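You operate a simulated robot arm through the tools that you are given. There is no shell and no other tool.

Carry out the task below with a simulated robot arm. There is one attempt and no reset: what you move stays moved.

## Task
Stamp the blank tag in the press with the number on the order card.
Fine: one stroke; slide out again and punch back in its place. Set down upright: what you pick out.

Only the result counts: the job must be done as asked and must still hold three seconds after the hand-in. Knocking over, shifting, dropping, spilling or breaking anything else fails it.

## Robot
A 7-joint arm with a two-finger parallel gripper, fixed in place. Base frame: the origin is at the foot of the arm, x ahead of it, y to its left, z up; the work surface is at about z = 780. Units: mm, degrees, N and s.
With the tool pointing down near the work surface it reaches from about 220 to 680 mm from the base axis. Its first joint turns from -66.0 to 66.0 degrees. Payload 2.4 kg.
The tool frame sits at the grasp point between the pads (the TCP): z along the fingers, y along the line on which they close. The tips reach 30 mm beyond it. Largest opening 94 mm; finger width 28, thickness 10; the body of the gripper, 50 by 96 mm, starts 55 mm behind the TCP.
Orientation is told as [roll, pitch, yaw] about the base's x, y, z axes, in that order, counted from this pose: with the fingers straight down and closing along the base's y, the tool's x points along the base's -x, its y along +y and its z along -z.

## Interface
- The arm moves only by the tool nudge_tool. Its argument "series" is text: rows parted by semicolons, each of 7 numbers parted by spaces: the shift along the tool's x, y, z in units of 100 mm (1.0 is 100 mm), then the turn, a rotation vector about the tool's x, y, z in units of 90 degrees (1.0 is 90 degrees), then the gripper command, from -1 (fully open) to 1 (shut), values between in proportion. In form: x y z wx wy wz jaw; .... A call has 1 to 20 rows; each row is the pose to reach, as a shift and turn from the pose commanded when the call began, along the tool's axes at that moment. A call with a number of a shift or a turn outside -1 to 1 is refused whole. Rows are played at 5 a second. More than 50 mm and 8.6 degrees between two rows, or a gripper value outside its range, and nothing of the call is played. Where a pose cannot be reached the arm comes as near as it can. A force on the tool above 90 N (or 10 N above the force at the start of the call, whichever is more), or a blocked arm, ends the call early, and 0.2 s more pass. Each finger travels about 153 mm/s and halts on what it meets, pressing with about 44 N; the grip force reading is that of the motor and also rises with nothing between the fingers. The clock runs only during rows and for 0.2 s after the last one: add rows that repeat a pose to give the fingers time. It gives the time, the measured TCP pose, the force on the tool (base axes), the opening and the grip force at its end, in the units of the frame above (readings bear some noise), with the torque about the TCP (base axes, N m) and any sound that the robot's microphone picked up, and new pictures: "views" is both (left out), scene, wrist or none.
- Cameras (640 x 400 px; columns grow to the right, rows downward): "scene" is fixed at [47.7, 490, 1437.3]; the picture's right is [-0.61, -0.79, 0.00], its down [-0.51, 0.39, -0.77] and it looks along [0.61, -0.47, -0.64] (base axes); focal length 214 px, centre (320, 200). "wrist" rides on the gripper at [76, 14, -102] in the tool frame; the picture's right is [-0.18, 0.98, 0.00], its down [-0.75, -0.14, -0.64] and it looks along [-0.63, -0.12, 0.77] (tool axes); focal length 243 px, centre (320, 200).
- point_at(camera, pixels): for up to 12 pixels [column, row] of the newest picture of that camera ("zoom" is the newest enlarged one), the place [x, y, z] in the base frame of the surface seen there, good to about 2 mm. No time passes.
- enlarge(camera, box): a new picture of the part [left, top, right, bottom] of that camera's present view, enlarged. No time passes.
- finish_job(): hands the job in; it is judged then, once.

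Open the gripper and draw the arm clear of the work before you hand the job in, unless the task says otherwise.

The tools are called after "Emit:" as a command line: name --argument value ..., lists and objects as JSON in quotes. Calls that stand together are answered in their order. nudge_tool: Moves the arm, as the interface text tells. Its arguments: {"type":"object","properties":{"series":{"type":"string"},"views":{"type":"string","enum":["both","scene","wrist","none"]}},"required":["series"]} The other tools are called the same way: point_at (camera, pixels) gives the place of the surface under pixels of a picture; enlarge (camera, box) takes an enlarged picture of a part of a camera's view; finish_job () hands the job in.

At the start:

```text
time_s: 0.0
position: [362.2, 134.8, 1260.2]
tool_rot: [-0.1, -0.1, 0.1]
force: [0.1, 0.0, -0.4]
moment: [-0.01, -0.03, 0.01]
opening: 93.9
grip_force: 0.2
```

scene: 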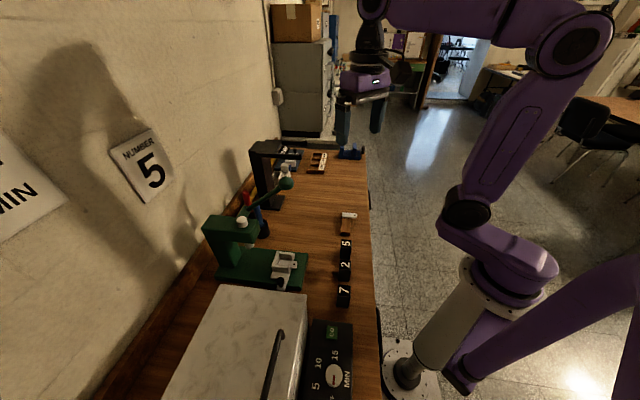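
wrist: 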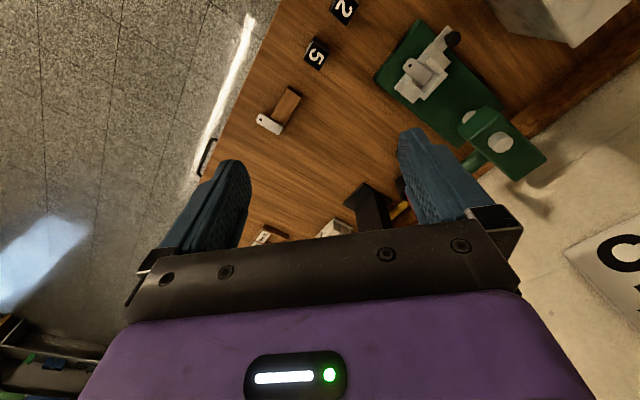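

The order card on the wall at (150,170) in the scene reads "NUMBER 5"; there is a green press near (250,250) and punches 7, 2, 5 near (345,265). I enlarge these parts to look closer.

Emit:
enlarge --camera "scene" --box '[190, 170, 380, 310]'

Emit:
enlarge --camera "wrist" --box '[240, 0, 560, 200]'

Emit:
enlarge --camera "scene" --box '[230, 120, 390, 220]'

Emit:
enlarge --camera "scene" --box '[0, 110, 240, 260]'

```text
2.86 times, centred on (285, 240) of scene
```

zoom: 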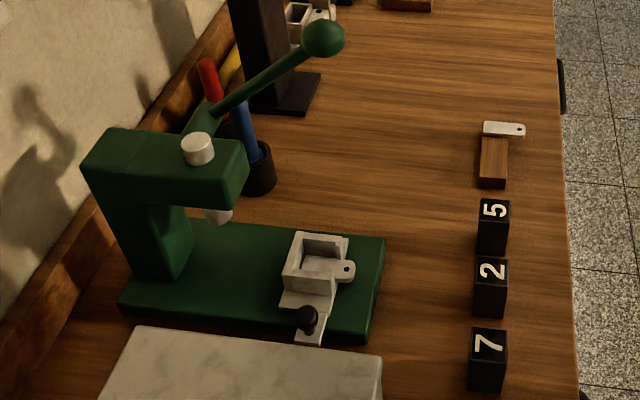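

```text
2.00 times, centred on (400, 100) of wrist
```

zoom: 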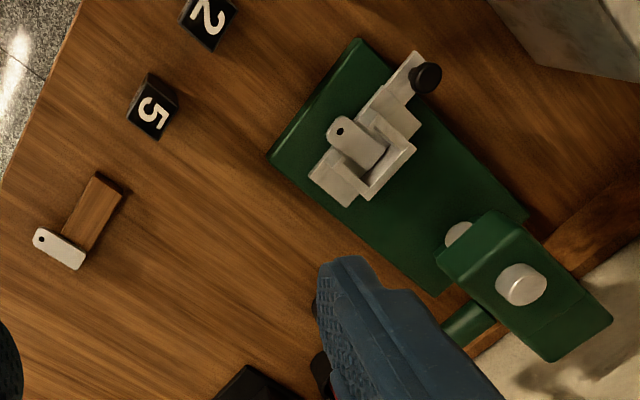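

```text
4.00 times, centred on (310, 170) of scene
```

zoom: 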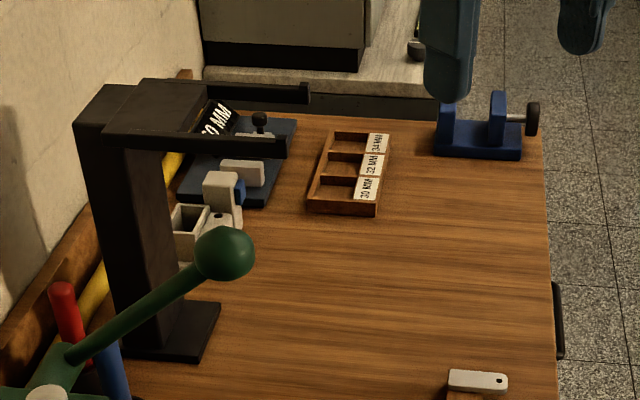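

```text
2.67 times, centred on (120, 185) of scene
```

zoom: 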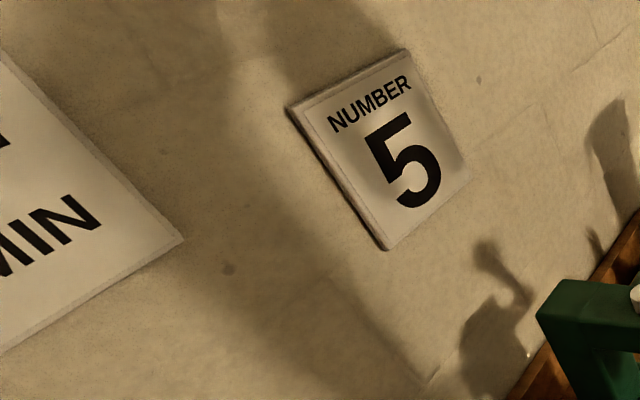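

The card says 5. I measure the punches, the slide, the nest, the lever knob and the ram in the scene picture.

Emit:
enlarge --camera "scene" --box '[190, 170, 380, 310]'

Emit:
point_at --camera "scene" --pixels '[[286, 184], [241, 221], [254, 234], [291, 256], [282, 279], [286, 263], [300, 264], [346, 243], [345, 265], [343, 289], [348, 216], [345, 228]]'

Emit:
point_at --camera "wrist" --pixels '[[316, 54], [344, 8], [271, 124], [289, 103], [410, 66], [425, 75], [452, 38], [443, 30], [403, 85], [500, 142], [470, 117], [425, 25]]'

```text
2.86 times, centred on (285, 240) of scene
```

zoom: 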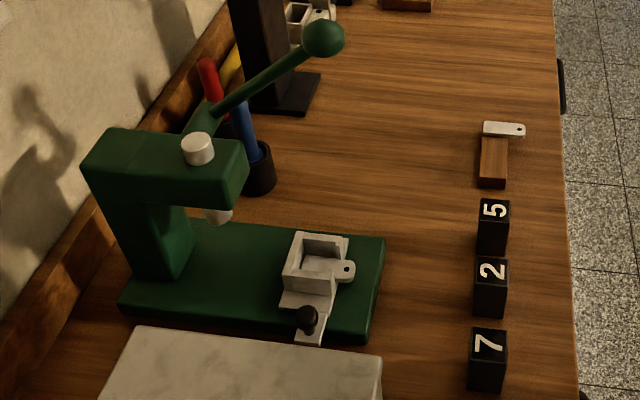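

```text
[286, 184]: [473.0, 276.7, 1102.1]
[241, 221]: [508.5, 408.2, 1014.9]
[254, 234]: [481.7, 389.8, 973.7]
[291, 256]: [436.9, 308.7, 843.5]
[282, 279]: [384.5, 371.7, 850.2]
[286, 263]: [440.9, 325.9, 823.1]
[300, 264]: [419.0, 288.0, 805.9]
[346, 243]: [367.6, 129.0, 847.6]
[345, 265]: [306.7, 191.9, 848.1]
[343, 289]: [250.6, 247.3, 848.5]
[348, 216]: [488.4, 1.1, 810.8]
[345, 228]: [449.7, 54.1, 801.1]
```

```text
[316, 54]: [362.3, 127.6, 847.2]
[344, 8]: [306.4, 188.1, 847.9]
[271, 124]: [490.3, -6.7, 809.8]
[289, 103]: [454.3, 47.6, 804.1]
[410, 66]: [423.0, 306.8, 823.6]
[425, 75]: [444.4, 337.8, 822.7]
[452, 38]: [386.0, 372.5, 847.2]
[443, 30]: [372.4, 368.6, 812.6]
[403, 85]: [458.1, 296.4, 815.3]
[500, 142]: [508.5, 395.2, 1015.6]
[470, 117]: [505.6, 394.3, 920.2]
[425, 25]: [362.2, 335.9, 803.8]
```

The punches' tops are at z≈848. I enlarge the wrist view around punch 5 (316,54) and the nest (420,70) to get corner positions.

Emit:
enlarge --camera "wrist" --box '[280, 0, 376, 60]'

```text
6.67 times, centred on (328, 30) of wrist
```

zoom: 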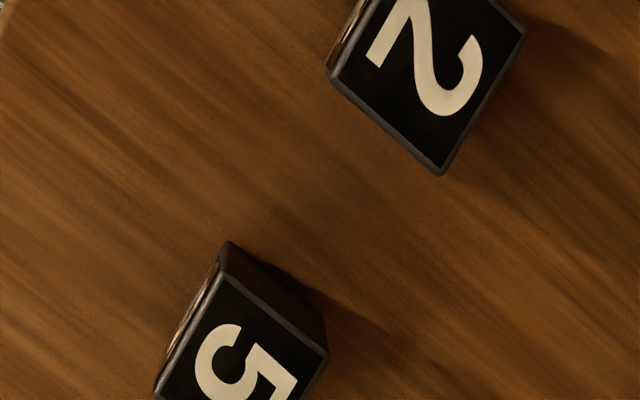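

Next I bring the arm lower with yaw 45° (aligned with the press and punch row) to look at the nest from closer up. The first call goes down 100 mm and turns.

Emit:
nudge_tool --series "0.04 0.1 0.1 0 0 -0.05 -1; 0.08 0.2 0.2 0 0 -0.1 -1; 0.12 0.3 0.3 0 0 -0.15 -1; 0.16 0.4 0.4 0 0 -0.2 -1; 0.2 0.5 0.5 0 0 -0.25 -1; 0.24 0.6 0.6 0 0 -0.3 -1; 0.28 0.7 0.7 0 0 -0.35 -1; 0.32 0.8 0.8 0 0 -0.4 -1; 0.36 0.9 0.9 0 0 -0.45 -1; 0.4 1.0 1.0 0 0 -0.5 -1" --views "both"

```text
time_s: 2.2
position: [320.6, 238.3, 1161.3]
tool_rot: [0.0, -0.1, 45.2]
force: [-0.6, -0.1, 0.4]
moment: [0.0, -0.02, 0.01]
opening: 94.0
grip_force: 0.0
```

scene: 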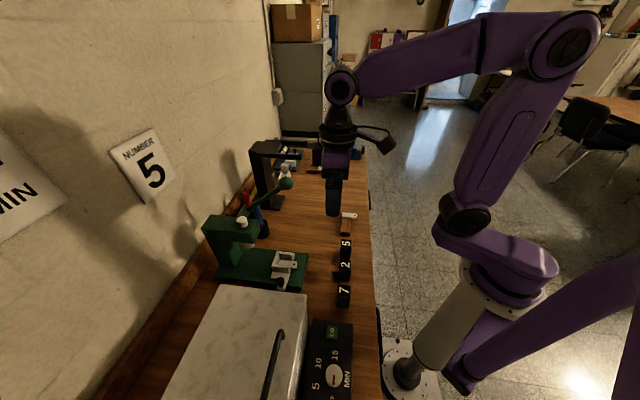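
wrist: 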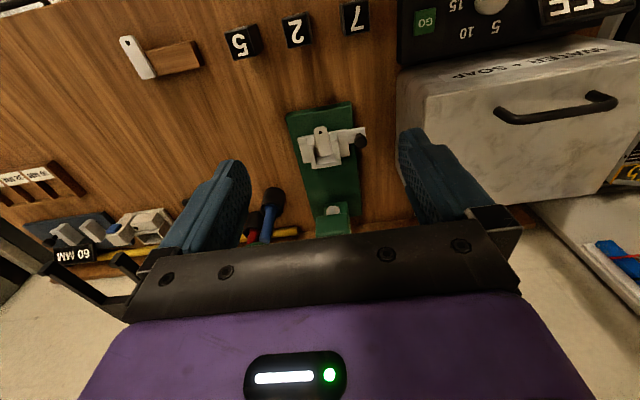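

The nest is visible at (325,145) in the wrist view. I enlarge it.

Emit:
enlarge --camera "wrist" --box '[272, 90, 400, 240]'

Emit:
enlarge --camera "wrist" --box '[210, 0, 386, 70]'

Emit:
point_at --camera "wrist" --pixels '[[288, 113], [352, 103], [360, 214], [310, 214], [360, 141], [321, 131], [323, 152], [303, 149], [341, 135], [333, 215], [230, 40], [245, 58]]'

```text
2.67 times, centred on (336, 165) of wrist
```

zoom: 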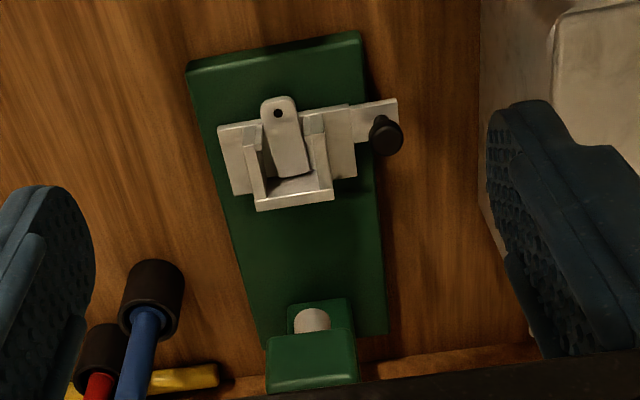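

```text
3.64 times, centred on (298, 35) of wrist
```

zoom: 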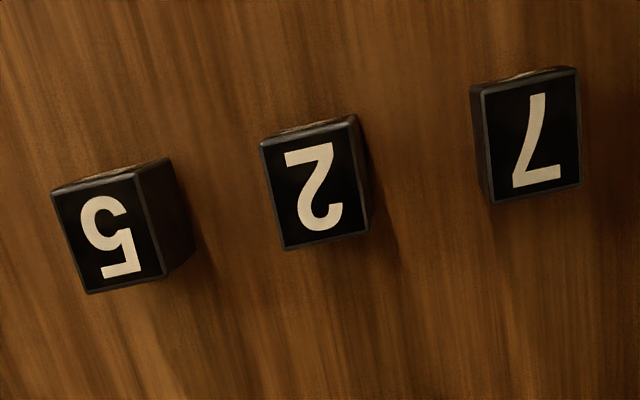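

```text
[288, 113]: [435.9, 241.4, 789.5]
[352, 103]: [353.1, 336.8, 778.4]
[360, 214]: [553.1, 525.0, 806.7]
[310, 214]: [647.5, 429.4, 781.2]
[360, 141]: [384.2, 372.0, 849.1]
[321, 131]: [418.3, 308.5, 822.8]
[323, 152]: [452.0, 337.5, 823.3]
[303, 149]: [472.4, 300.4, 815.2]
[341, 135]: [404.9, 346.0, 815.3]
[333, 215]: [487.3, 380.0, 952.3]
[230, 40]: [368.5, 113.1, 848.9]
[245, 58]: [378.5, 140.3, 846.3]
```

The nest is a U with its open side toward me and the tag lying in it at z≈823; punch faces line up with yaw 45°. I go down 100 mm for a better look.

Emit:
nudge_tool --series "0 0 0.2 0 0 0 -1; 0 0 0.4 0 0 0 -1; 0 0 0.6 0 0 0 -1; 0 0 0.8 0 0 0 -1; 0 0 1.0 0 0 0 -1; 0 0 1.0 0 0 0 -1" --views "wrist"

Emit:
enlarge --camera "wrist" --box '[230, 100, 410, 220]'

Emit:
enlarge --camera "wrist" --box '[180, 0, 380, 120]'

```text
time_s: 3.6
position: [321.7, 235.3, 1063.0]
tool_rot: [0.0, 0.0, 45.0]
force: [-0.3, -0.2, 0.5]
moment: [0.02, 0.01, 0.02]
opening: 94.0
grip_force: 0.0
```

wrist: 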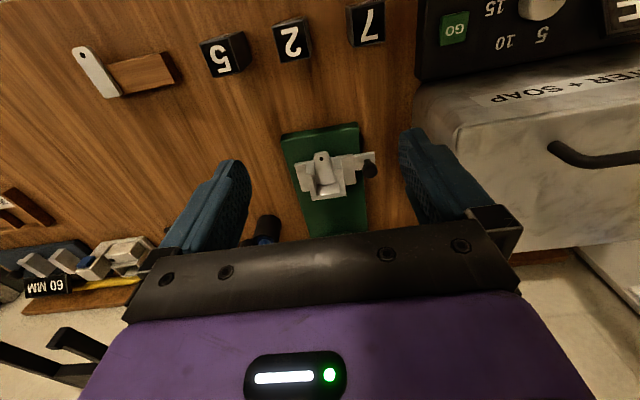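

```text
3.33 times, centred on (320, 160) of wrist
```

zoom: 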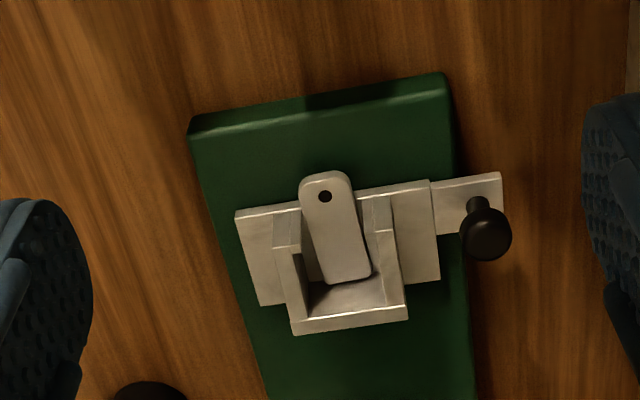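

```text
3.20 times, centred on (280, 60) of wrist
```

zoom: 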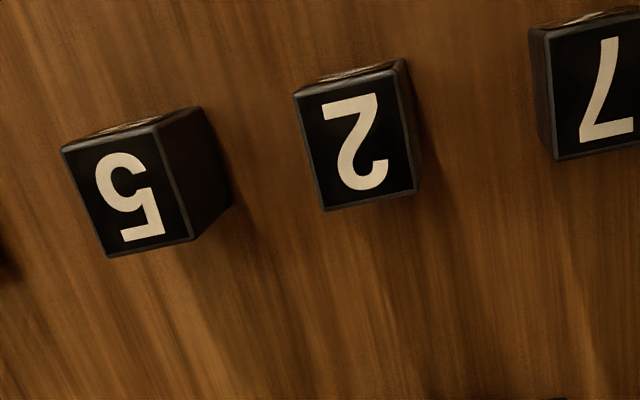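

I measure the top corners of punch 5 and 2 in the zoomed picture.

Emit:
point_at --camera "zoom" --pixels '[[66, 152], [155, 127], [189, 237], [109, 252], [129, 192], [298, 96], [393, 73], [413, 190], [326, 207], [355, 140], [205, 290], [230, 205]]'

Emit:
enlarge --camera "wrist" --box '[230, 100, 410, 220]'

Emit:
point_at --camera "zoom" --pixels '[[297, 328], [404, 312], [280, 232], [385, 212], [325, 180], [335, 260], [362, 275], [430, 270], [255, 260], [485, 235], [498, 180], [340, 298]]'

```text
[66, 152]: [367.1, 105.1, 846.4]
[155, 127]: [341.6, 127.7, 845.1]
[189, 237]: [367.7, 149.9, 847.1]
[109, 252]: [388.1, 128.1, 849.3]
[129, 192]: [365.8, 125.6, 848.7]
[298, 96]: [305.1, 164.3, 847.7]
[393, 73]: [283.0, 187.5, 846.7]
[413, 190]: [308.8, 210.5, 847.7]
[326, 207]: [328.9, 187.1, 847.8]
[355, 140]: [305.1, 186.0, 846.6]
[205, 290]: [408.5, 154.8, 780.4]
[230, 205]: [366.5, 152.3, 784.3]
```

```text
3.33 times, centred on (320, 160) of wrist
```

zoom: 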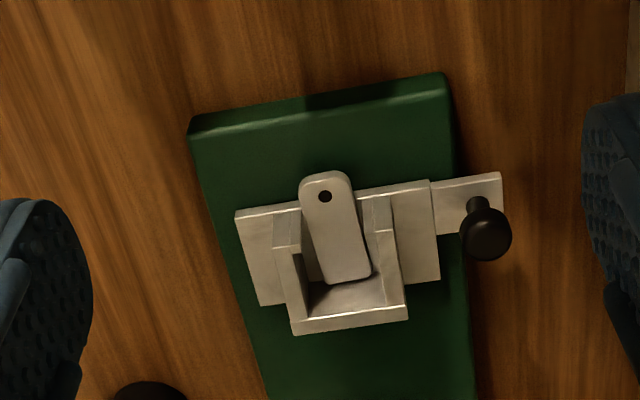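

```text
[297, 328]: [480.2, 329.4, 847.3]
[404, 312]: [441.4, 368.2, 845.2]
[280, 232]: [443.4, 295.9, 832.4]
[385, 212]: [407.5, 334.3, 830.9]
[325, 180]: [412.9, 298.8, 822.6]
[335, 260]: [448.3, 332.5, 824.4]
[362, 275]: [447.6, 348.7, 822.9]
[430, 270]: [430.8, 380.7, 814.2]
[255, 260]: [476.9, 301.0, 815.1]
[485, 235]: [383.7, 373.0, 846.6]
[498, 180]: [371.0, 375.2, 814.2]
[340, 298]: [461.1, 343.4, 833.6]
```

Punch 5 is about 33 mm square centred at (366,127.5), faces at 45°. I zoom further on the nest for its walls.

Emit:
enlarge --camera "wrist" --box '[292, 145, 380, 205]'

```text
6.67 times, centred on (336, 175) of wrist
```

zoom: 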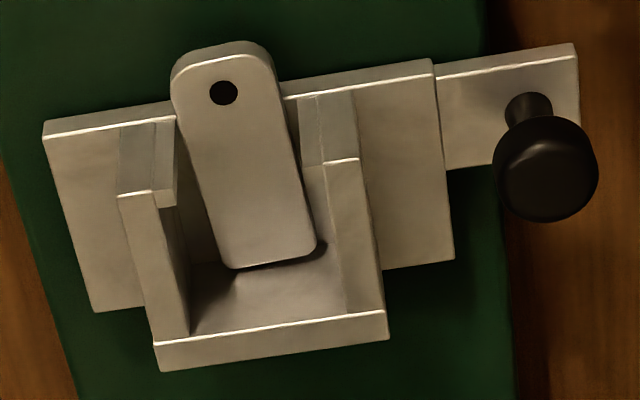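

I measure the nest's wall edges, floor and knob in this zoom.

Emit:
point_at --camera "zoom" --pixels '[[124, 200], [150, 198], [165, 355], [185, 342], [345, 318], [380, 328], [332, 170], [352, 168], [270, 345], [240, 320], [140, 150], [325, 125]]'

Emit:
point_at --camera "zoom" --pixels '[[222, 70], [180, 90], [268, 70], [235, 262], [310, 245], [270, 200], [75, 200], [400, 180], [545, 165], [530, 105], [270, 300], [175, 250]]'

```text
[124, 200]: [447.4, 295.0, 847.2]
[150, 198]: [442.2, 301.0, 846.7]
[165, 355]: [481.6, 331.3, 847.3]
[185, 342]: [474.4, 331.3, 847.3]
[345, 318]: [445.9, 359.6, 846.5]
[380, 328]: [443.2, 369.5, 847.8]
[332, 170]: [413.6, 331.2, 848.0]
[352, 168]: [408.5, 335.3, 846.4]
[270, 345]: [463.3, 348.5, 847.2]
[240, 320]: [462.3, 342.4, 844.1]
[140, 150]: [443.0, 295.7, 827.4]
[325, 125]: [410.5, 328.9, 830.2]
```

```text
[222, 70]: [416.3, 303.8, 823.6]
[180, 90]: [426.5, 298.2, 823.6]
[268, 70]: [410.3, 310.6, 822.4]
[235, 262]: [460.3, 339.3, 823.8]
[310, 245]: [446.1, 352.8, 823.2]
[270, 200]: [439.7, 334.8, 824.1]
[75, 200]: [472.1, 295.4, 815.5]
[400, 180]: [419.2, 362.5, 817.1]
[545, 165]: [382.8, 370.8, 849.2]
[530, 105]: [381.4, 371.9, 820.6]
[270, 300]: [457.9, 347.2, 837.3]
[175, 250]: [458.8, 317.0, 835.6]
```

Nest pocket in press axes (s=(x+y)/√2, t=(y−x)/√2): s≈523–569, t≈−99.5 to −60.5, wall tops z≈847, tag top z≈823.5. I now measure the ram, the head, the lever, and the grey box next to the knob in the scene picture.

Emit:
enlarge --camera "scene" --box '[192, 170, 320, 300]'

Emit:
point_at --camera "scene" --pixels '[[220, 287], [304, 296], [303, 320], [250, 350], [345, 330], [330, 322], [210, 220], [235, 240], [258, 228], [247, 239], [263, 205], [256, 212]]'

```text
3.08 times, centred on (256, 235) of scene
```

zoom: 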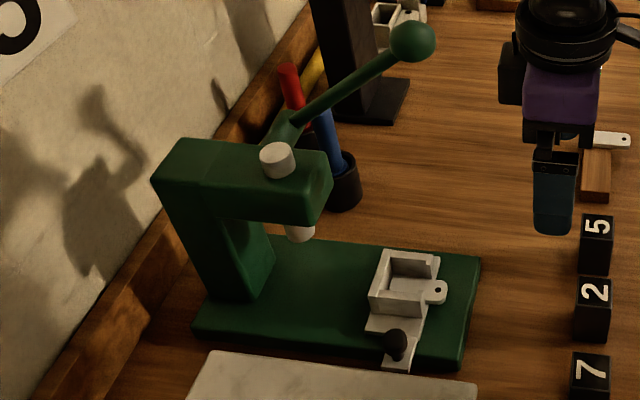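

```text
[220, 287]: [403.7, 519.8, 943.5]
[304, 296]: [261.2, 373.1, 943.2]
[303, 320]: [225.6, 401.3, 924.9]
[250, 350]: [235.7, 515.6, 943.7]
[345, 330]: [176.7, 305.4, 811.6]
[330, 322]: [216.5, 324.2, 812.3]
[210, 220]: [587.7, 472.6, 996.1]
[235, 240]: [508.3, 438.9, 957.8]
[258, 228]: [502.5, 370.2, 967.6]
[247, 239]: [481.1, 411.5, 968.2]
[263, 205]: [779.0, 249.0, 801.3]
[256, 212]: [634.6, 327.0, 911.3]
```

The grey box top is z≈943 with its face at t≈80; the head's side face is at t≈−49. I measure head, ram bottom and lever points in the zoomed picture.

Emit:
point_at --camera "zoom" --pixels '[[300, 232], [290, 234], [310, 234], [300, 239], [313, 222], [332, 180], [330, 165], [230, 219], [277, 155], [160, 185], [268, 265], [240, 295]]'

Emit:
point_at --camera "zoom" --pixels '[[413, 42], [413, 58], [397, 42], [428, 42], [360, 80], [300, 120], [285, 132], [272, 135], [397, 345], [480, 262], [463, 365], [200, 325]]'

Emit:
enlarge --camera "scene" --box '[290, 50, 420, 220]'

```text
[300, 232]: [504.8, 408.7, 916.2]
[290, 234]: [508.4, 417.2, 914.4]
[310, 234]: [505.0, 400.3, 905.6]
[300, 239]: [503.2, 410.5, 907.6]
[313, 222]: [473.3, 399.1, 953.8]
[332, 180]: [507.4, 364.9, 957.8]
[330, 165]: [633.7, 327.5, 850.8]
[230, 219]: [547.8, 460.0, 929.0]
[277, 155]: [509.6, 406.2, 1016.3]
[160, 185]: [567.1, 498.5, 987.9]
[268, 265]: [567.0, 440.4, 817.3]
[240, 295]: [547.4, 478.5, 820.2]
```

```text
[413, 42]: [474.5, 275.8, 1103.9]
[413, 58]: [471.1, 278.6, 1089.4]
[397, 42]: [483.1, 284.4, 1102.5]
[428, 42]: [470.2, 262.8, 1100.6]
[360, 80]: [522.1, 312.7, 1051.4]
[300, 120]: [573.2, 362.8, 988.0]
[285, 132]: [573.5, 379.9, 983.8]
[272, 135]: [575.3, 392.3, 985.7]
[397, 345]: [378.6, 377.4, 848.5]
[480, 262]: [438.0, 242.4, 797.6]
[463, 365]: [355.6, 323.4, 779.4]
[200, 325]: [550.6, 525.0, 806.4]
```

```text
2.35 times, centred on (355, 135) of scene
```

zoom: 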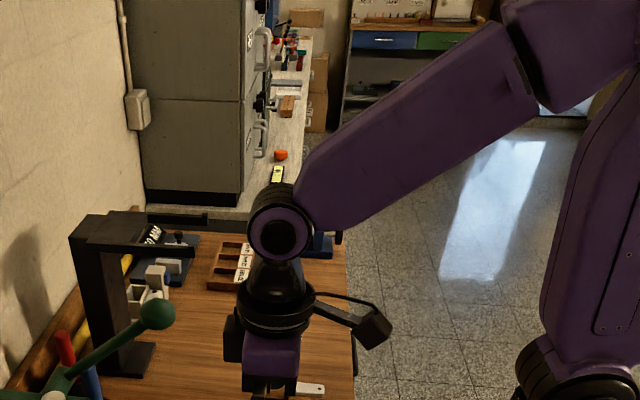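

The camera housing is small and the lever runs from a hub near s≈675 up to a ball centred near (488,269,1093). I start with punch 5: move above it with the jaws half open.

Emit:
nudge_tool --series "0.1 -0.2 0 0 0 0 -0.3; 0.2 -0.4 0 0 0 0 -0.3; 0.3 -0.6 0.1 0 0 0 -0.3; 0.4 -0.8 0.25 0 0 0 -0.3; 0.449 -1.0 0.4 0 0 0 -0.3; 0.449 -1.0 0.6 0 0 0 -0.3; 0.449 -1.0 0.8 0 0 0 -0.3; 0.449 -1.0 0.8 0 0 0 -0.3; 0.449 -1.0 0.8 0 0 0 -0.3" --views "both"

```text
time_s: 5.6
position: [360.6, 131.5, 982.0]
tool_rot: [0.1, -0.1, 45.0]
force: [0.3, 1.2, 0.3]
moment: [-0.02, 0.0, 0.01]
opening: 61.2
grip_force: 0.0
```

scene: 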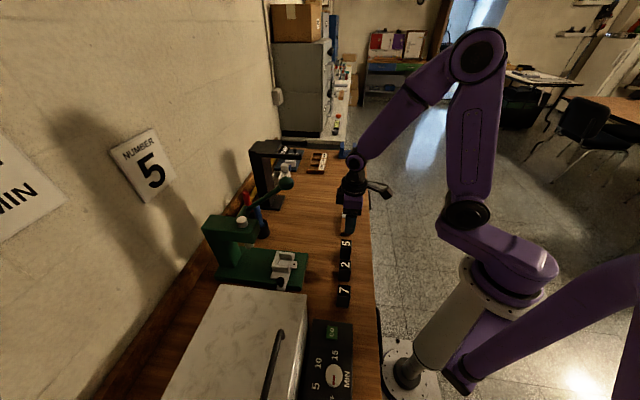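
wrist: 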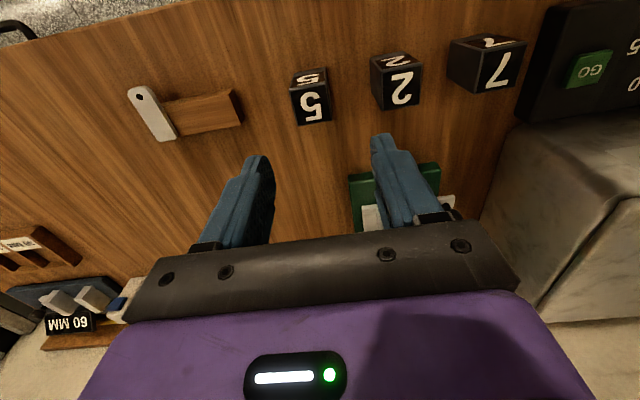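

The punch also carries its digit on its front face. I enlarge punch 5 at (311,103) and re-measure its top.

Emit:
enlarge --camera "wrist" --box '[270, 50, 366, 140]'

```text
4.44 times, centred on (318, 95) of wrist
```

zoom: 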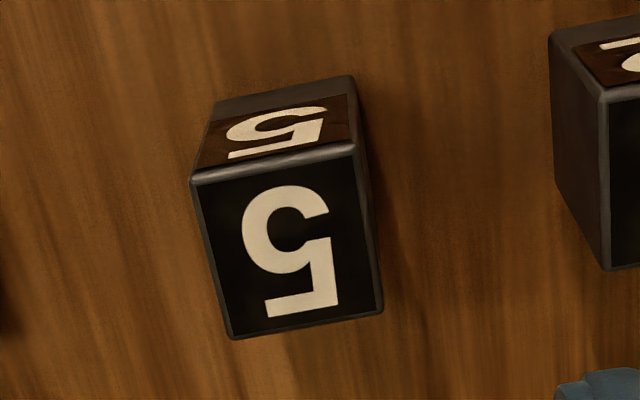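

Emit:
point_at --camera "zoom" --pixels '[[194, 183], [353, 154], [380, 308], [234, 336], [290, 247], [274, 168], [368, 230], [308, 321], [214, 260], [345, 85], [215, 110], [285, 130]]'

```text
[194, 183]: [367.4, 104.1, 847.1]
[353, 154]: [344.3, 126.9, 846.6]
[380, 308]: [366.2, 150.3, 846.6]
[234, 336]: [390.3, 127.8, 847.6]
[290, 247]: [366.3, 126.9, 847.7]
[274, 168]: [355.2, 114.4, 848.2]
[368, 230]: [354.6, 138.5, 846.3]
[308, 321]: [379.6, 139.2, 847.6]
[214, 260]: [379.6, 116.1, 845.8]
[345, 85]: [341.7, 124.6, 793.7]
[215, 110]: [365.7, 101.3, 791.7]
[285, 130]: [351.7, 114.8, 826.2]
```

Punch 5's top centre is (367,127.2), 32.5 mm square. I shift −7.8 mm in tool y and go down to just above it, then check.

Emit:
nudge_tool --series "-0.004 -0.078 0.15 0 0 0 -0.3; -0.004 -0.078 0.35 0 0 0 -0.3; -0.004 -0.078 0.55 0 0 0 -0.3; -0.004 -0.078 0.75 0 0 0 -0.3; -0.004 -0.078 0.9 0 0 0 -0.3; -0.004 -0.078 0.9 0 0 0 -0.3; -0.004 -0.078 0.9 0 0 0 -0.3" --views "both"

```text
time_s: 7.2
position: [366.9, 126.5, 889.9]
tool_rot: [0.1, -0.1, 45.0]
force: [0.8, 0.7, -0.3]
moment: [0.0, 0.04, -0.03]
opening: 61.0
grip_force: 0.2
```

scene: 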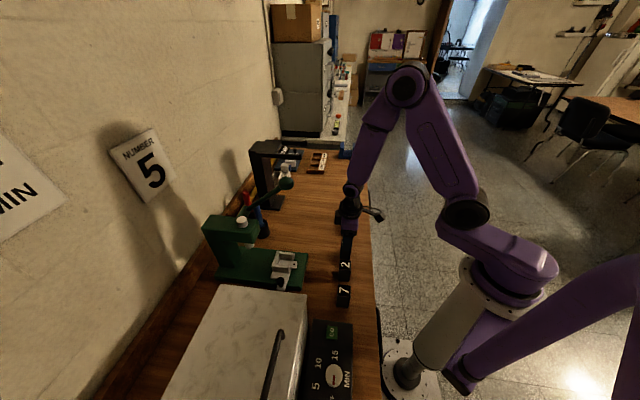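
wrist: 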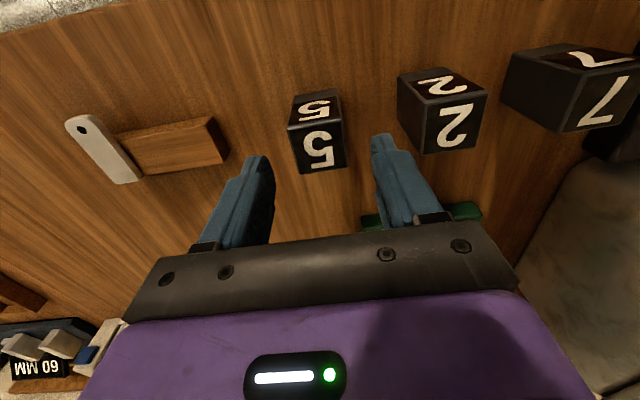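

The punch sits centred between the jaws (fingertips at x≈258 and 382, punch at 319). I lower 50 mm to z≈840 and close.

Emit:
nudge_tool --series "0 0 0.12 0 0 0 -0.3; 0 0 0.25 0 0 0 -0.3; 0 0 0.38 0 0 0 -0.3; 0 0 0.5 0 0 0 -0.3; 0 0 0.5 0 0 0 -0.3; 0 0 0.5 0 0 0 0.0; 0 0 0.5 0 0 0 0.3; 0 0 0.5 0 0 0 0.6; 0 0 0.5 0 0 0 1; 0 0 0.5 0 0 0 1; 0 0 0.5 0 0 0 1" --views "both"

```text
time_s: 9.6
position: [364.9, 128.3, 842.9]
tool_rot: [0.0, -0.1, 45.0]
force: [0.3, -0.1, -0.1]
moment: [0.05, 0.0, -0.03]
opening: 41.1
grip_force: 44.0
```

scene: 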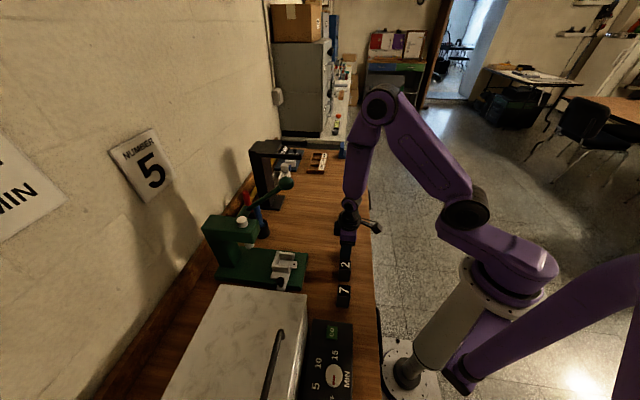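
wrist: 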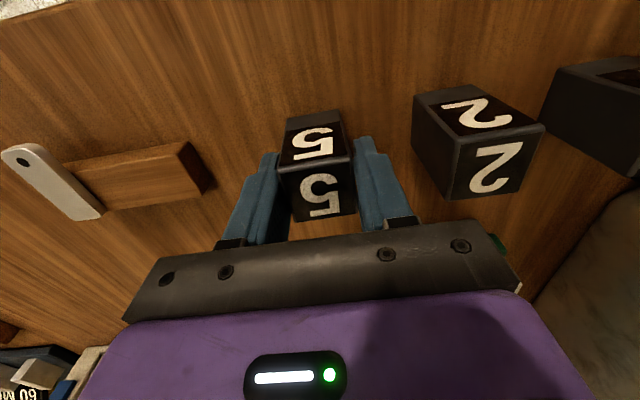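

The jaws stopped at 41.1 mm with 44 N. I enlarge the wrist view around the punch to check how it sits between the pads.

Emit:
enlarge --camera "wrist" --box '[240, 90, 400, 240]'

```text
2.67 times, centred on (320, 165) of wrist
```

zoom: 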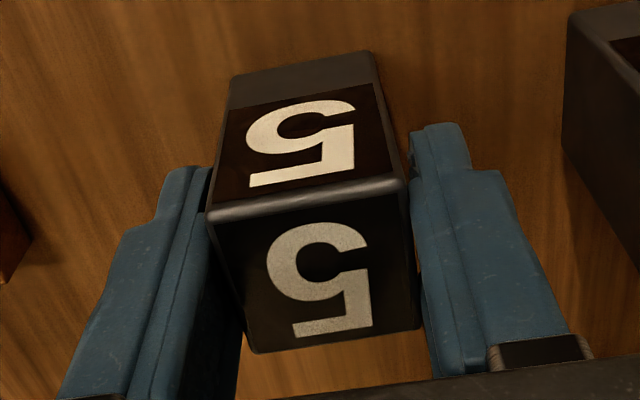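

I measure the punch edges and finger edges in this zoom to see whether both pads touch.

Emit:
point_at --camera "zoom" --pixels '[[212, 220], [402, 192], [416, 320], [250, 346], [205, 185], [200, 230], [225, 320], [412, 140], [420, 180], [425, 290], [310, 270], [240, 375]]'

```text
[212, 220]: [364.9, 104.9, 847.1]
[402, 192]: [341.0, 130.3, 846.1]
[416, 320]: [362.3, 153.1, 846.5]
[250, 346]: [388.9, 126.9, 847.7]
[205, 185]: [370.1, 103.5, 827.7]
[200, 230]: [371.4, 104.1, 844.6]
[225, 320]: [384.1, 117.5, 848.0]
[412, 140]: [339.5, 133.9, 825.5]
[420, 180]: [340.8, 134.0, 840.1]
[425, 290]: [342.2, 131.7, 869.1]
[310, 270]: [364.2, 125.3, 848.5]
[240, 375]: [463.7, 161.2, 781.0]
```

The pads measure about 43 mm apart and the punch about 35 mm between the visible edges, so I lift only 5 mm to see whether it is truly gripped.

Emit:
nudge_tool --series "0 0 0 0 0 0 1; 0 0 -0.02 0 0 0 1; 0 0 -0.05 0 0 0 1; 0 0 -0.05 0 0 0 1; 0 0 -0.05 0 0 0 1" --views "wrist"

Emit:
enlarge --camera "wrist" --box '[240, 90, 400, 240]'

```text
time_s: 10.8
position: [365.2, 129.6, 846.7]
tool_rot: [0.0, 0.0, 45.0]
force: [-0.6, -0.5, -3.3]
moment: [-0.02, 0.02, -0.03]
opening: 40.9
grip_force: 44.3
```

wrist: 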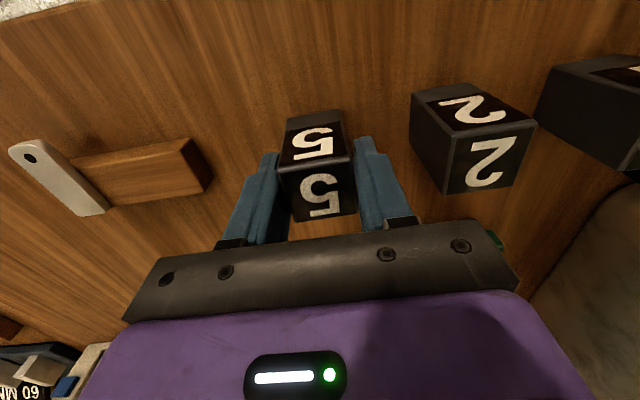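

```text
2.67 times, centred on (320, 165) of wrist
```

zoom: 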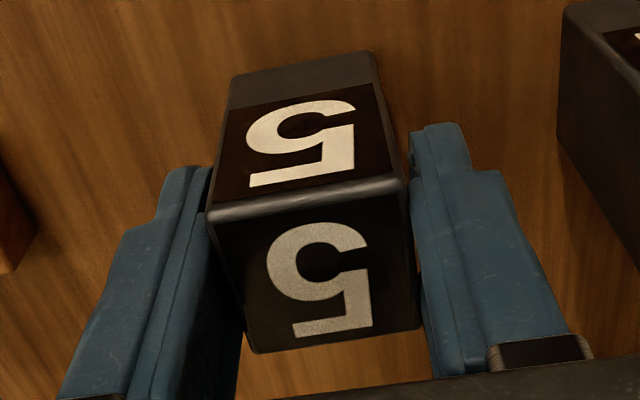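

The punch came up with the jaws (force −3.3 N, view unchanged), so the grip holds. I lift to about z=930, then move toward the press axis (t≈−80), keeping clear of punch 2.

Emit:
nudge_tool --series "0 0 -0.15 0 0 0 1; 0 0 -0.35 0 0 0 1; 0 0 -0.55 0 0 0 1; 0 0 -0.75 0 0 0 1; 0 0 -0.85 0 0 0 1; -0.2 0 -0.85 0 0 0 1; -0.4 0.15 -0.85 0 0 0 1; -0.6 0.3 -0.85 0 0 0 1; -0.7 0.5 -0.85 0 0 0 1; -0.7 0.7 -0.85 0 0 0 1; -0.7 0.85 -0.85 0 0 0 1; -0.7 0.89 -0.85 0 0 0 1; -0.7 0.89 -0.85 0 0 0 1; -0.7 0.89 -0.85 0 0 0 1" --views "both"

```text
time_s: 13.8
position: [352.7, 241.3, 932.5]
tool_rot: [0.0, 0.0, 44.9]
force: [0.5, 0.0, -3.9]
moment: [0.01, -0.01, -0.07]
opening: 41.1
grip_force: 44.4
```

scene: 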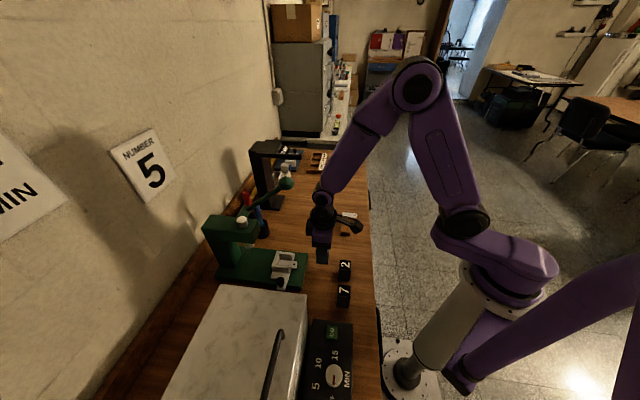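
wrist: 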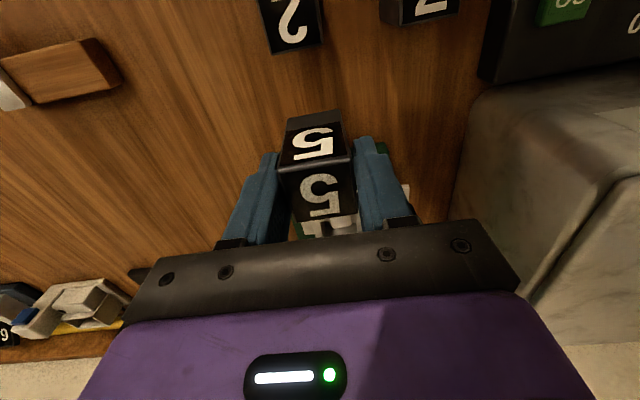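

The reading agrees with the commanded position, punch held. I advance 100 mm toward the press at this height.

Emit:
nudge_tool --series "-0.15 0 0 0 0 0 1; -0.3 0 0 0 0 0 1; -0.45 0 0 0 0 0 1; -0.6 0 0 0 0 0 1; -0.75 0 0 0 0 0 1; -0.9 0 0 0 0 0 1; -1.0 0 0 0 0 0 1; -1.0 0 0 0 0 0 1; -1.0 0 0 0 0 0 1" --views "both"

Emit:
enlarge --camera "scene" --box '[230, 160, 350, 300]'

Emit:
enlarge --camera "wrist" --box '[240, 90, 400, 240]'

```text
time_s: 15.8
position: [424.6, 310.7, 930.9]
tool_rot: [0.0, 0.0, 45.1]
force: [-0.4, -0.2, -3.0]
moment: [0.02, -0.03, 0.02]
opening: 41.1
grip_force: 44.0
```

scene: 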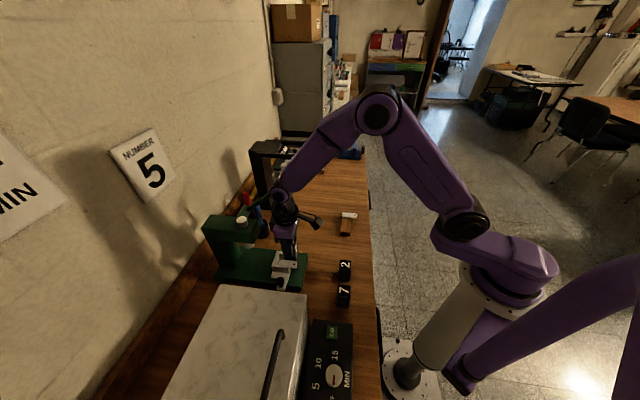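
wrist: 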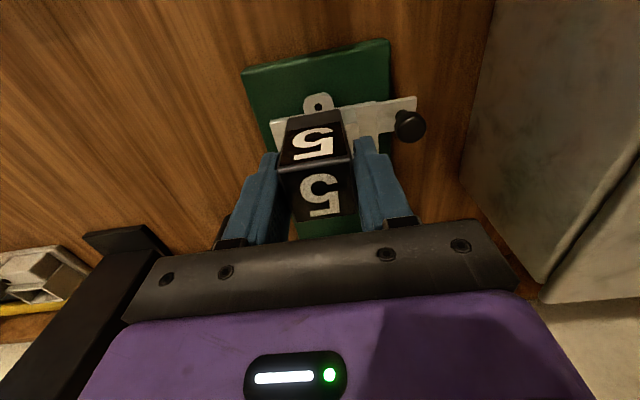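

```text
2.86 times, centred on (290, 230) of scene
```

zoom: 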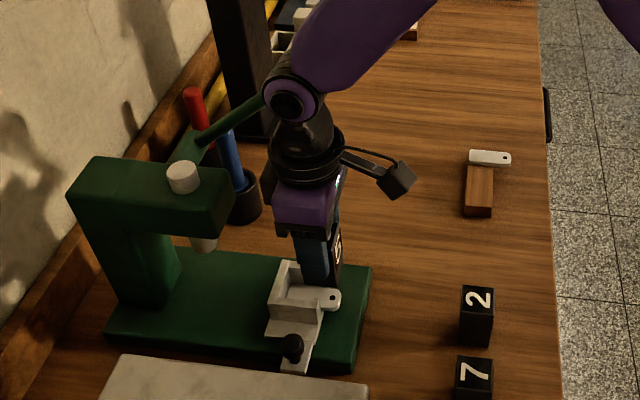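

```text
2.67 times, centred on (320, 165) of wrist
```

zoom: 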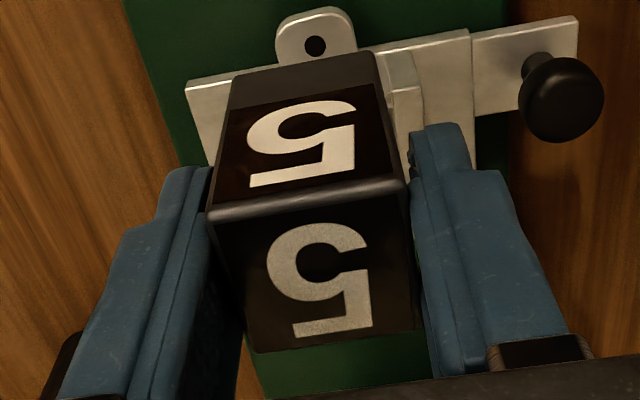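

I measure where the held punch is relative to the nest (punch corners, tag, right wall, knob) in this zoom.

Emit:
point_at --camera "zoom" --pixels '[[212, 218], [402, 190], [418, 322], [250, 348], [310, 205], [315, 45], [390, 90], [415, 85], [235, 82], [372, 58], [563, 92], [300, 70]]'

```text
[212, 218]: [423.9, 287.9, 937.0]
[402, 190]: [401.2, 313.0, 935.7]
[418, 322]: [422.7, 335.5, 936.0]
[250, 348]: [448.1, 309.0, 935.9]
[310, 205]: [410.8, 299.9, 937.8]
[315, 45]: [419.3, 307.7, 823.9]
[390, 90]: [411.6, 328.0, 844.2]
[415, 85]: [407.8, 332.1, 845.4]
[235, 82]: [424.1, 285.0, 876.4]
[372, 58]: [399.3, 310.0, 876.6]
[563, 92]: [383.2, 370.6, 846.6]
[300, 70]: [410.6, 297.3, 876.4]
```

The punch is centred on the pocket (t≈−80). I advance 29.5 mm and lower 36 mm, then check before touching down.

Emit:
nudge_tool --series "-0.15 0 0 0 0 0 1; -0.295 0 0 0 0 0 1; -0.295 0 0 0 0 0 1; -0.295 0 0.1 0 0 0 1; -0.295 0 0.2 0 0 0 1; -0.295 0 0.2 0 0 0 1; -0.295 0 0.2 0 0 0 1" --views "both"

Emit:
enlarge --camera "scene" --box '[230, 180, 330, 300]'

Emit:
enlarge --camera "wrist" --box '[240, 60, 420, 240]'

```text
time_s: 17.4
position: [443.5, 332.4, 911.7]
tool_rot: [0.0, -0.1, 45.0]
force: [0.6, -0.6, -4.1]
moment: [0.03, -0.01, 0.0]
opening: 41.0
grip_force: 43.4
```

scene: 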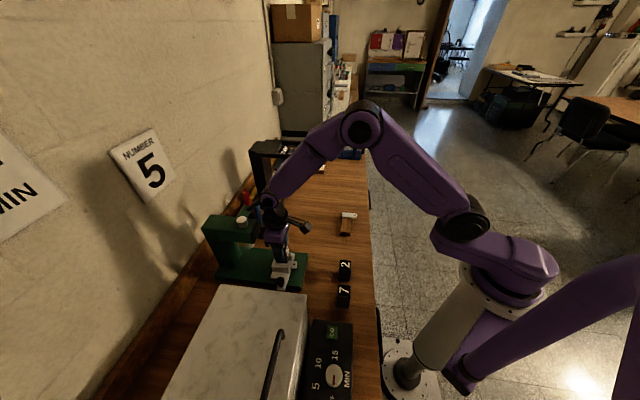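
wrist: 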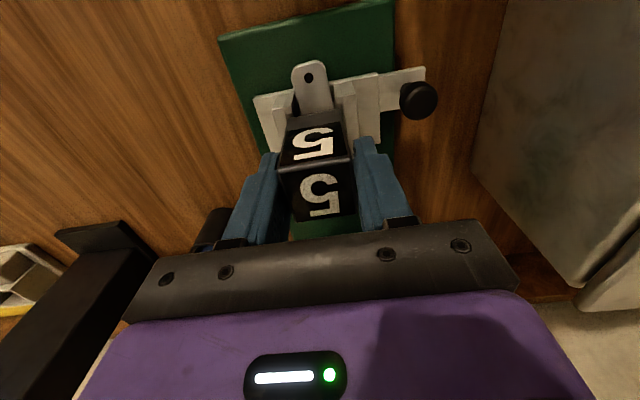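

```text
3.33 times, centred on (280, 240) of scene
```

zoom: 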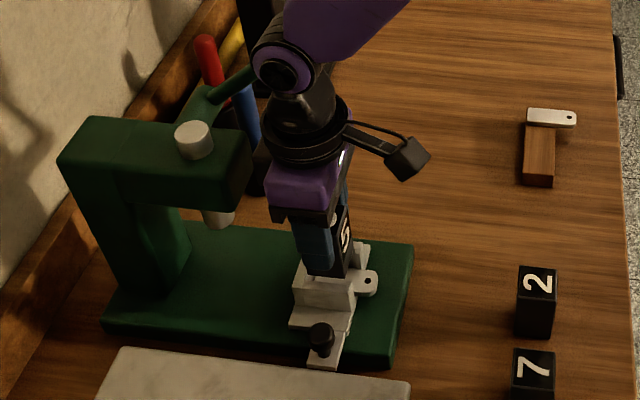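

```text
2.22 times, centred on (330, 150) of wrist
```

zoom: 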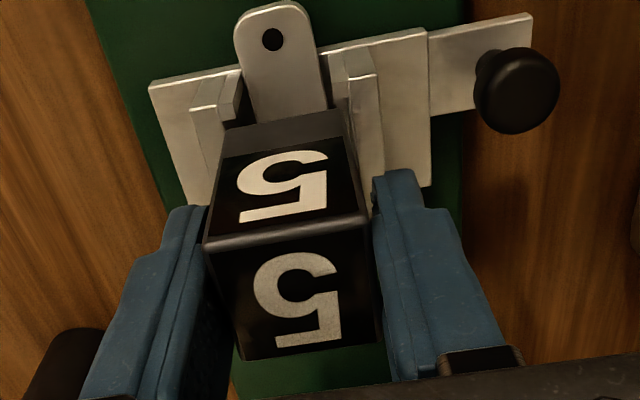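

Both pocket walls show beside the punch. I measure the punch's lower front corners and the inner wall edges.

Emit:
point_at --camera "zoom" --pixels '[[230, 132], [338, 112], [215, 108], [194, 112], [354, 80], [372, 78], [208, 240], [363, 212], [378, 335], [243, 352], [272, 20], [515, 100]]'

```text
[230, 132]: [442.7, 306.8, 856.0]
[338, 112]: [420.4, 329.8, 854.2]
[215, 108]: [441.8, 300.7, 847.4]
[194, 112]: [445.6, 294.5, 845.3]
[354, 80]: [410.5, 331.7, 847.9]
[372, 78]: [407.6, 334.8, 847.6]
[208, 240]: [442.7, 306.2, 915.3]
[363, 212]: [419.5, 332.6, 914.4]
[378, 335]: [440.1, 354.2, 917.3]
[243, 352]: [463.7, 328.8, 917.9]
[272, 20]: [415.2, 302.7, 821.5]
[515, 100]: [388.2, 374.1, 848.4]
```

Punch centre t≈−80 versus nest ≈−79.2, and s≈546.5. I trim by +1.5 mm in s and +0.8 mm in t and lower 23 mm, stopping just above the tag.

Emit:
nudge_tool --series "-0.015 0.008 0 0 0 0 1; -0.015 0.008 0 0 0 0 1; -0.015 0.008 0.06 0 0 0 1; -0.015 0.008 0.12 0 0 0 1; -0.015 0.008 0.17 0 0 0 1; -0.015 0.008 0.2 0 0 0 1; -0.015 0.008 0.22 0 0 0 1; -0.015 0.008 0.22 0 0 0 1; -0.015 0.008 0.22 0 0 0 1" --views "both"

Emit:
enlarge --camera "wrist" --box '[240, 60, 420, 240]'

Emit:
enlarge --camera "scene" --box '[250, 220, 320, 300]'

```text
time_s: 19.4
position: [444.6, 333.0, 888.7]
tool_rot: [0.1, 0.1, 45.1]
force: [0.9, 0.1, -3.3]
moment: [-0.01, -0.02, -0.03]
opening: 41.2
grip_force: 44.0
```

scene: 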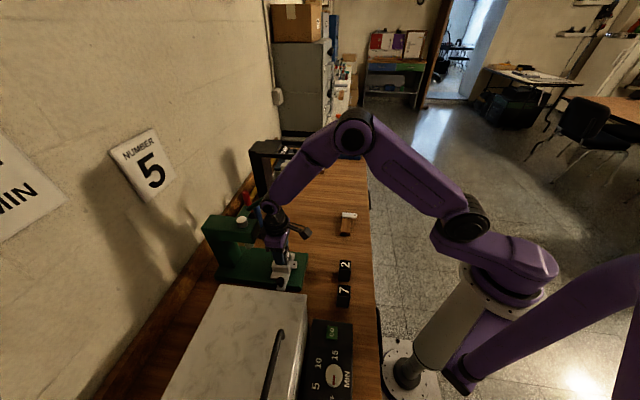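
wrist: 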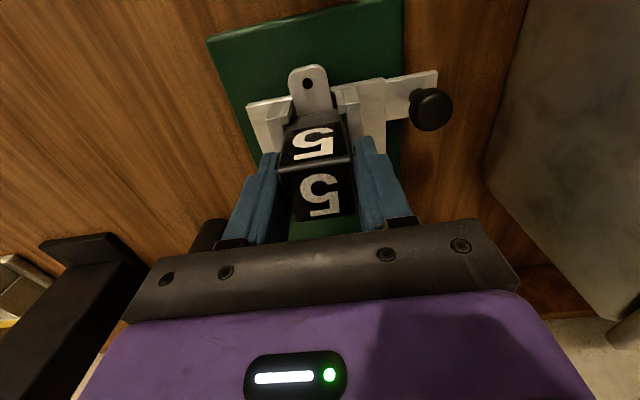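

```text
2.22 times, centred on (330, 150) of wrist
```

zoom: 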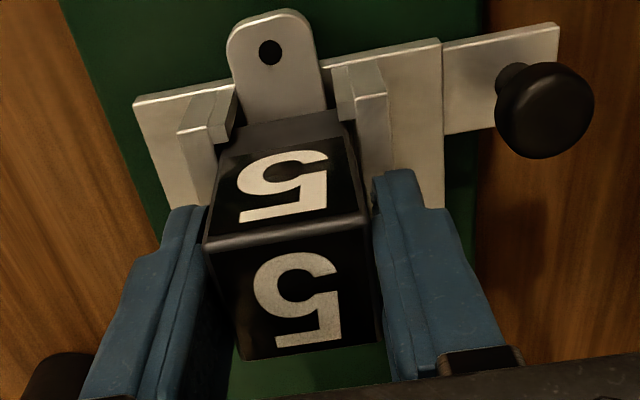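

```text
5.00 times, centred on (285, 260) of scene
```

zoom: 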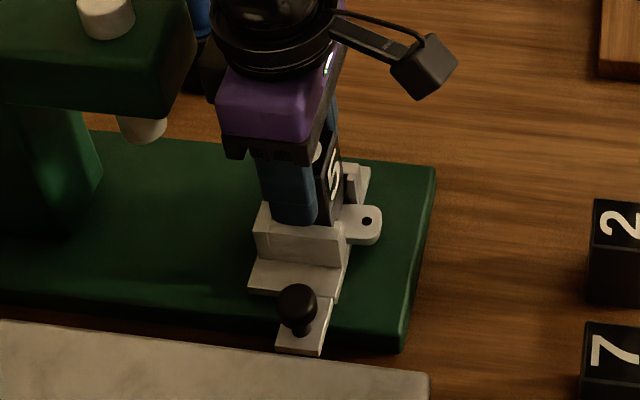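

The punch is inside the pocket, not touching yet (force −3.3 N is its weight). I lower 3 mm more and read the force.

Emit:
nudge_tool --series "0 0 0.01 0 0 0 1; 0 0 0.02 0 0 0 1; 0 0 0.03 0 0 0 1; 0 0 0.03 0 0 0 1; 0 0 0.03 0 0 0 1" --views "none"

```text
time_s: 20.6
position: [444.8, 334.3, 887.8]
tool_rot: [0.1, 0.1, 45.0]
force: [-0.7, 0.8, -3.2]
moment: [0.05, -0.01, 0.08]
opening: 41.0
grip_force: 43.6
```

No contact yet; I lower another 2 mm.

Emit:
nudge_tool --series "0 0 0.005 0 0 0 1; 0 0 0.01 0 0 0 1; 0 0 0.015 0 0 0 1; 0 0 0.02 0 0 0 1; 0 0 0.02 0 0 0 1; 0 0 0.02 0 0 0 1" --views "none"

```text
time_s: 22.0
position: [444.5, 334.6, 886.0]
tool_rot: [0.1, 0.0, 45.0]
force: [-0.7, -0.6, -3.0]
moment: [-0.04, 0.0, -0.01]
opening: 40.9
grip_force: 44.1
```

Still hanging free at −3.0 N; another 2 mm.

Emit:
nudge_tool --series "0 0 0.005 0 0 0 1; 0 0 0.01 0 0 0 1; 0 0 0.015 0 0 0 1; 0 0 0.02 0 0 0 1; 0 0 0.02 0 0 0 1; 0 0 0.02 0 0 0 1" --views "none"

```text
time_s: 23.4
position: [444.6, 333.6, 885.0]
tool_rot: [0.0, -0.1, 45.0]
force: [0.0, 0.6, 11.9]
moment: [0.03, 0.08, 0.0]
opening: 40.8
grip_force: 44.1
```

Contact: force is now +11.9 N, the punch rests on the tag. I ease up 0.5 mm and open the jaws to about 52 mm.

Emit:
nudge_tool --series "0 0 -0.008 0 0 0 1; 0 0 -0.008 0 0 0 0.05; 0 0 -0.008 0 0 0 0; 0 0 -0.008 0 0 0 -0.1; 0 0 -0.008 0 0 0 -0.15; 0 0 -0.008 0 0 0 -0.15" --views "both"

Emit:
enlarge --camera "wrist" --box '[240, 60, 420, 240]'

Emit:
enlarge --camera "scene" --box '[250, 220, 320, 300]'

```text
time_s: 24.8
position: [444.9, 334.8, 884.9]
tool_rot: [0.0, 0.0, 45.0]
force: [-1.3, 0.5, -0.1]
moment: [0.0, 0.0, 0.01]
opening: 54.0
grip_force: 0.1
```

scene: 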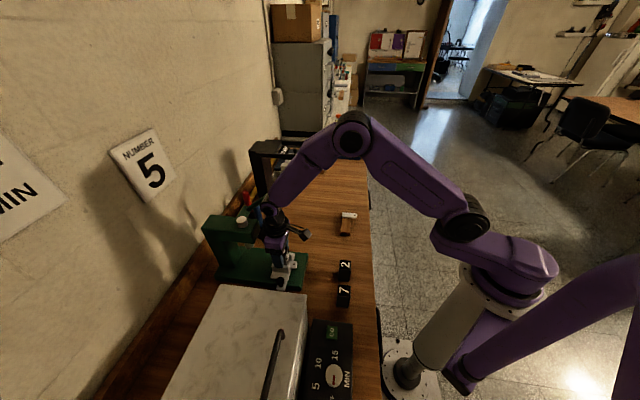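
wrist: 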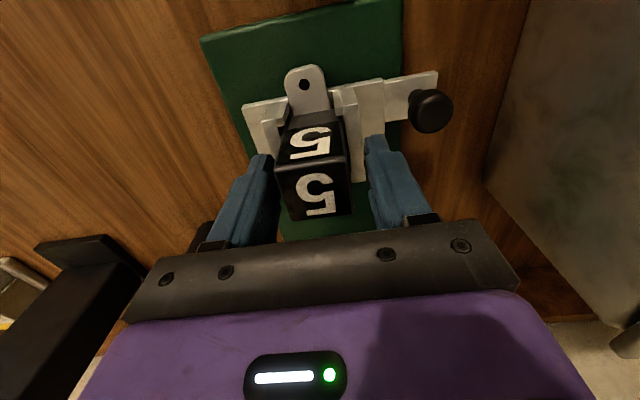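

```text
2.22 times, centred on (330, 150) of wrist
```

zoom: 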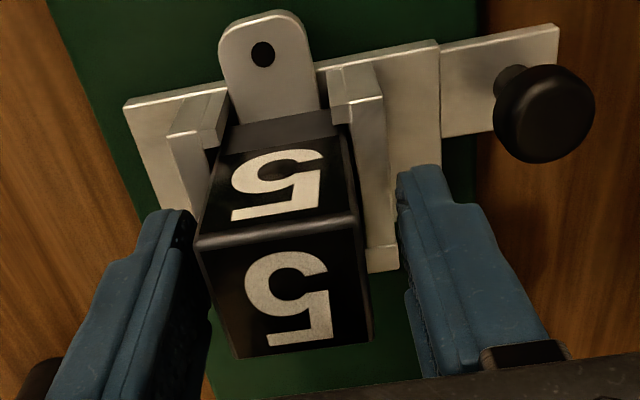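

```text
5.00 times, centred on (285, 260) of scene
```

zoom: 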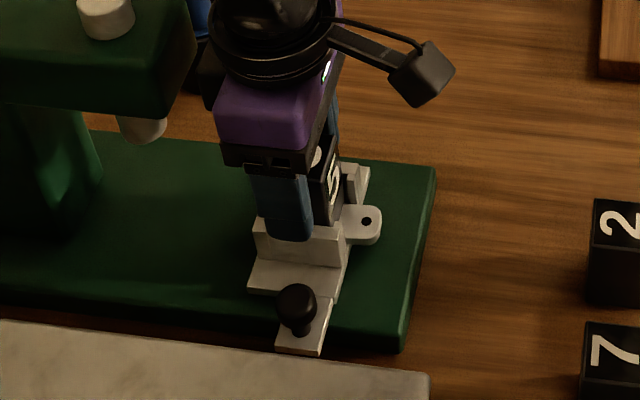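

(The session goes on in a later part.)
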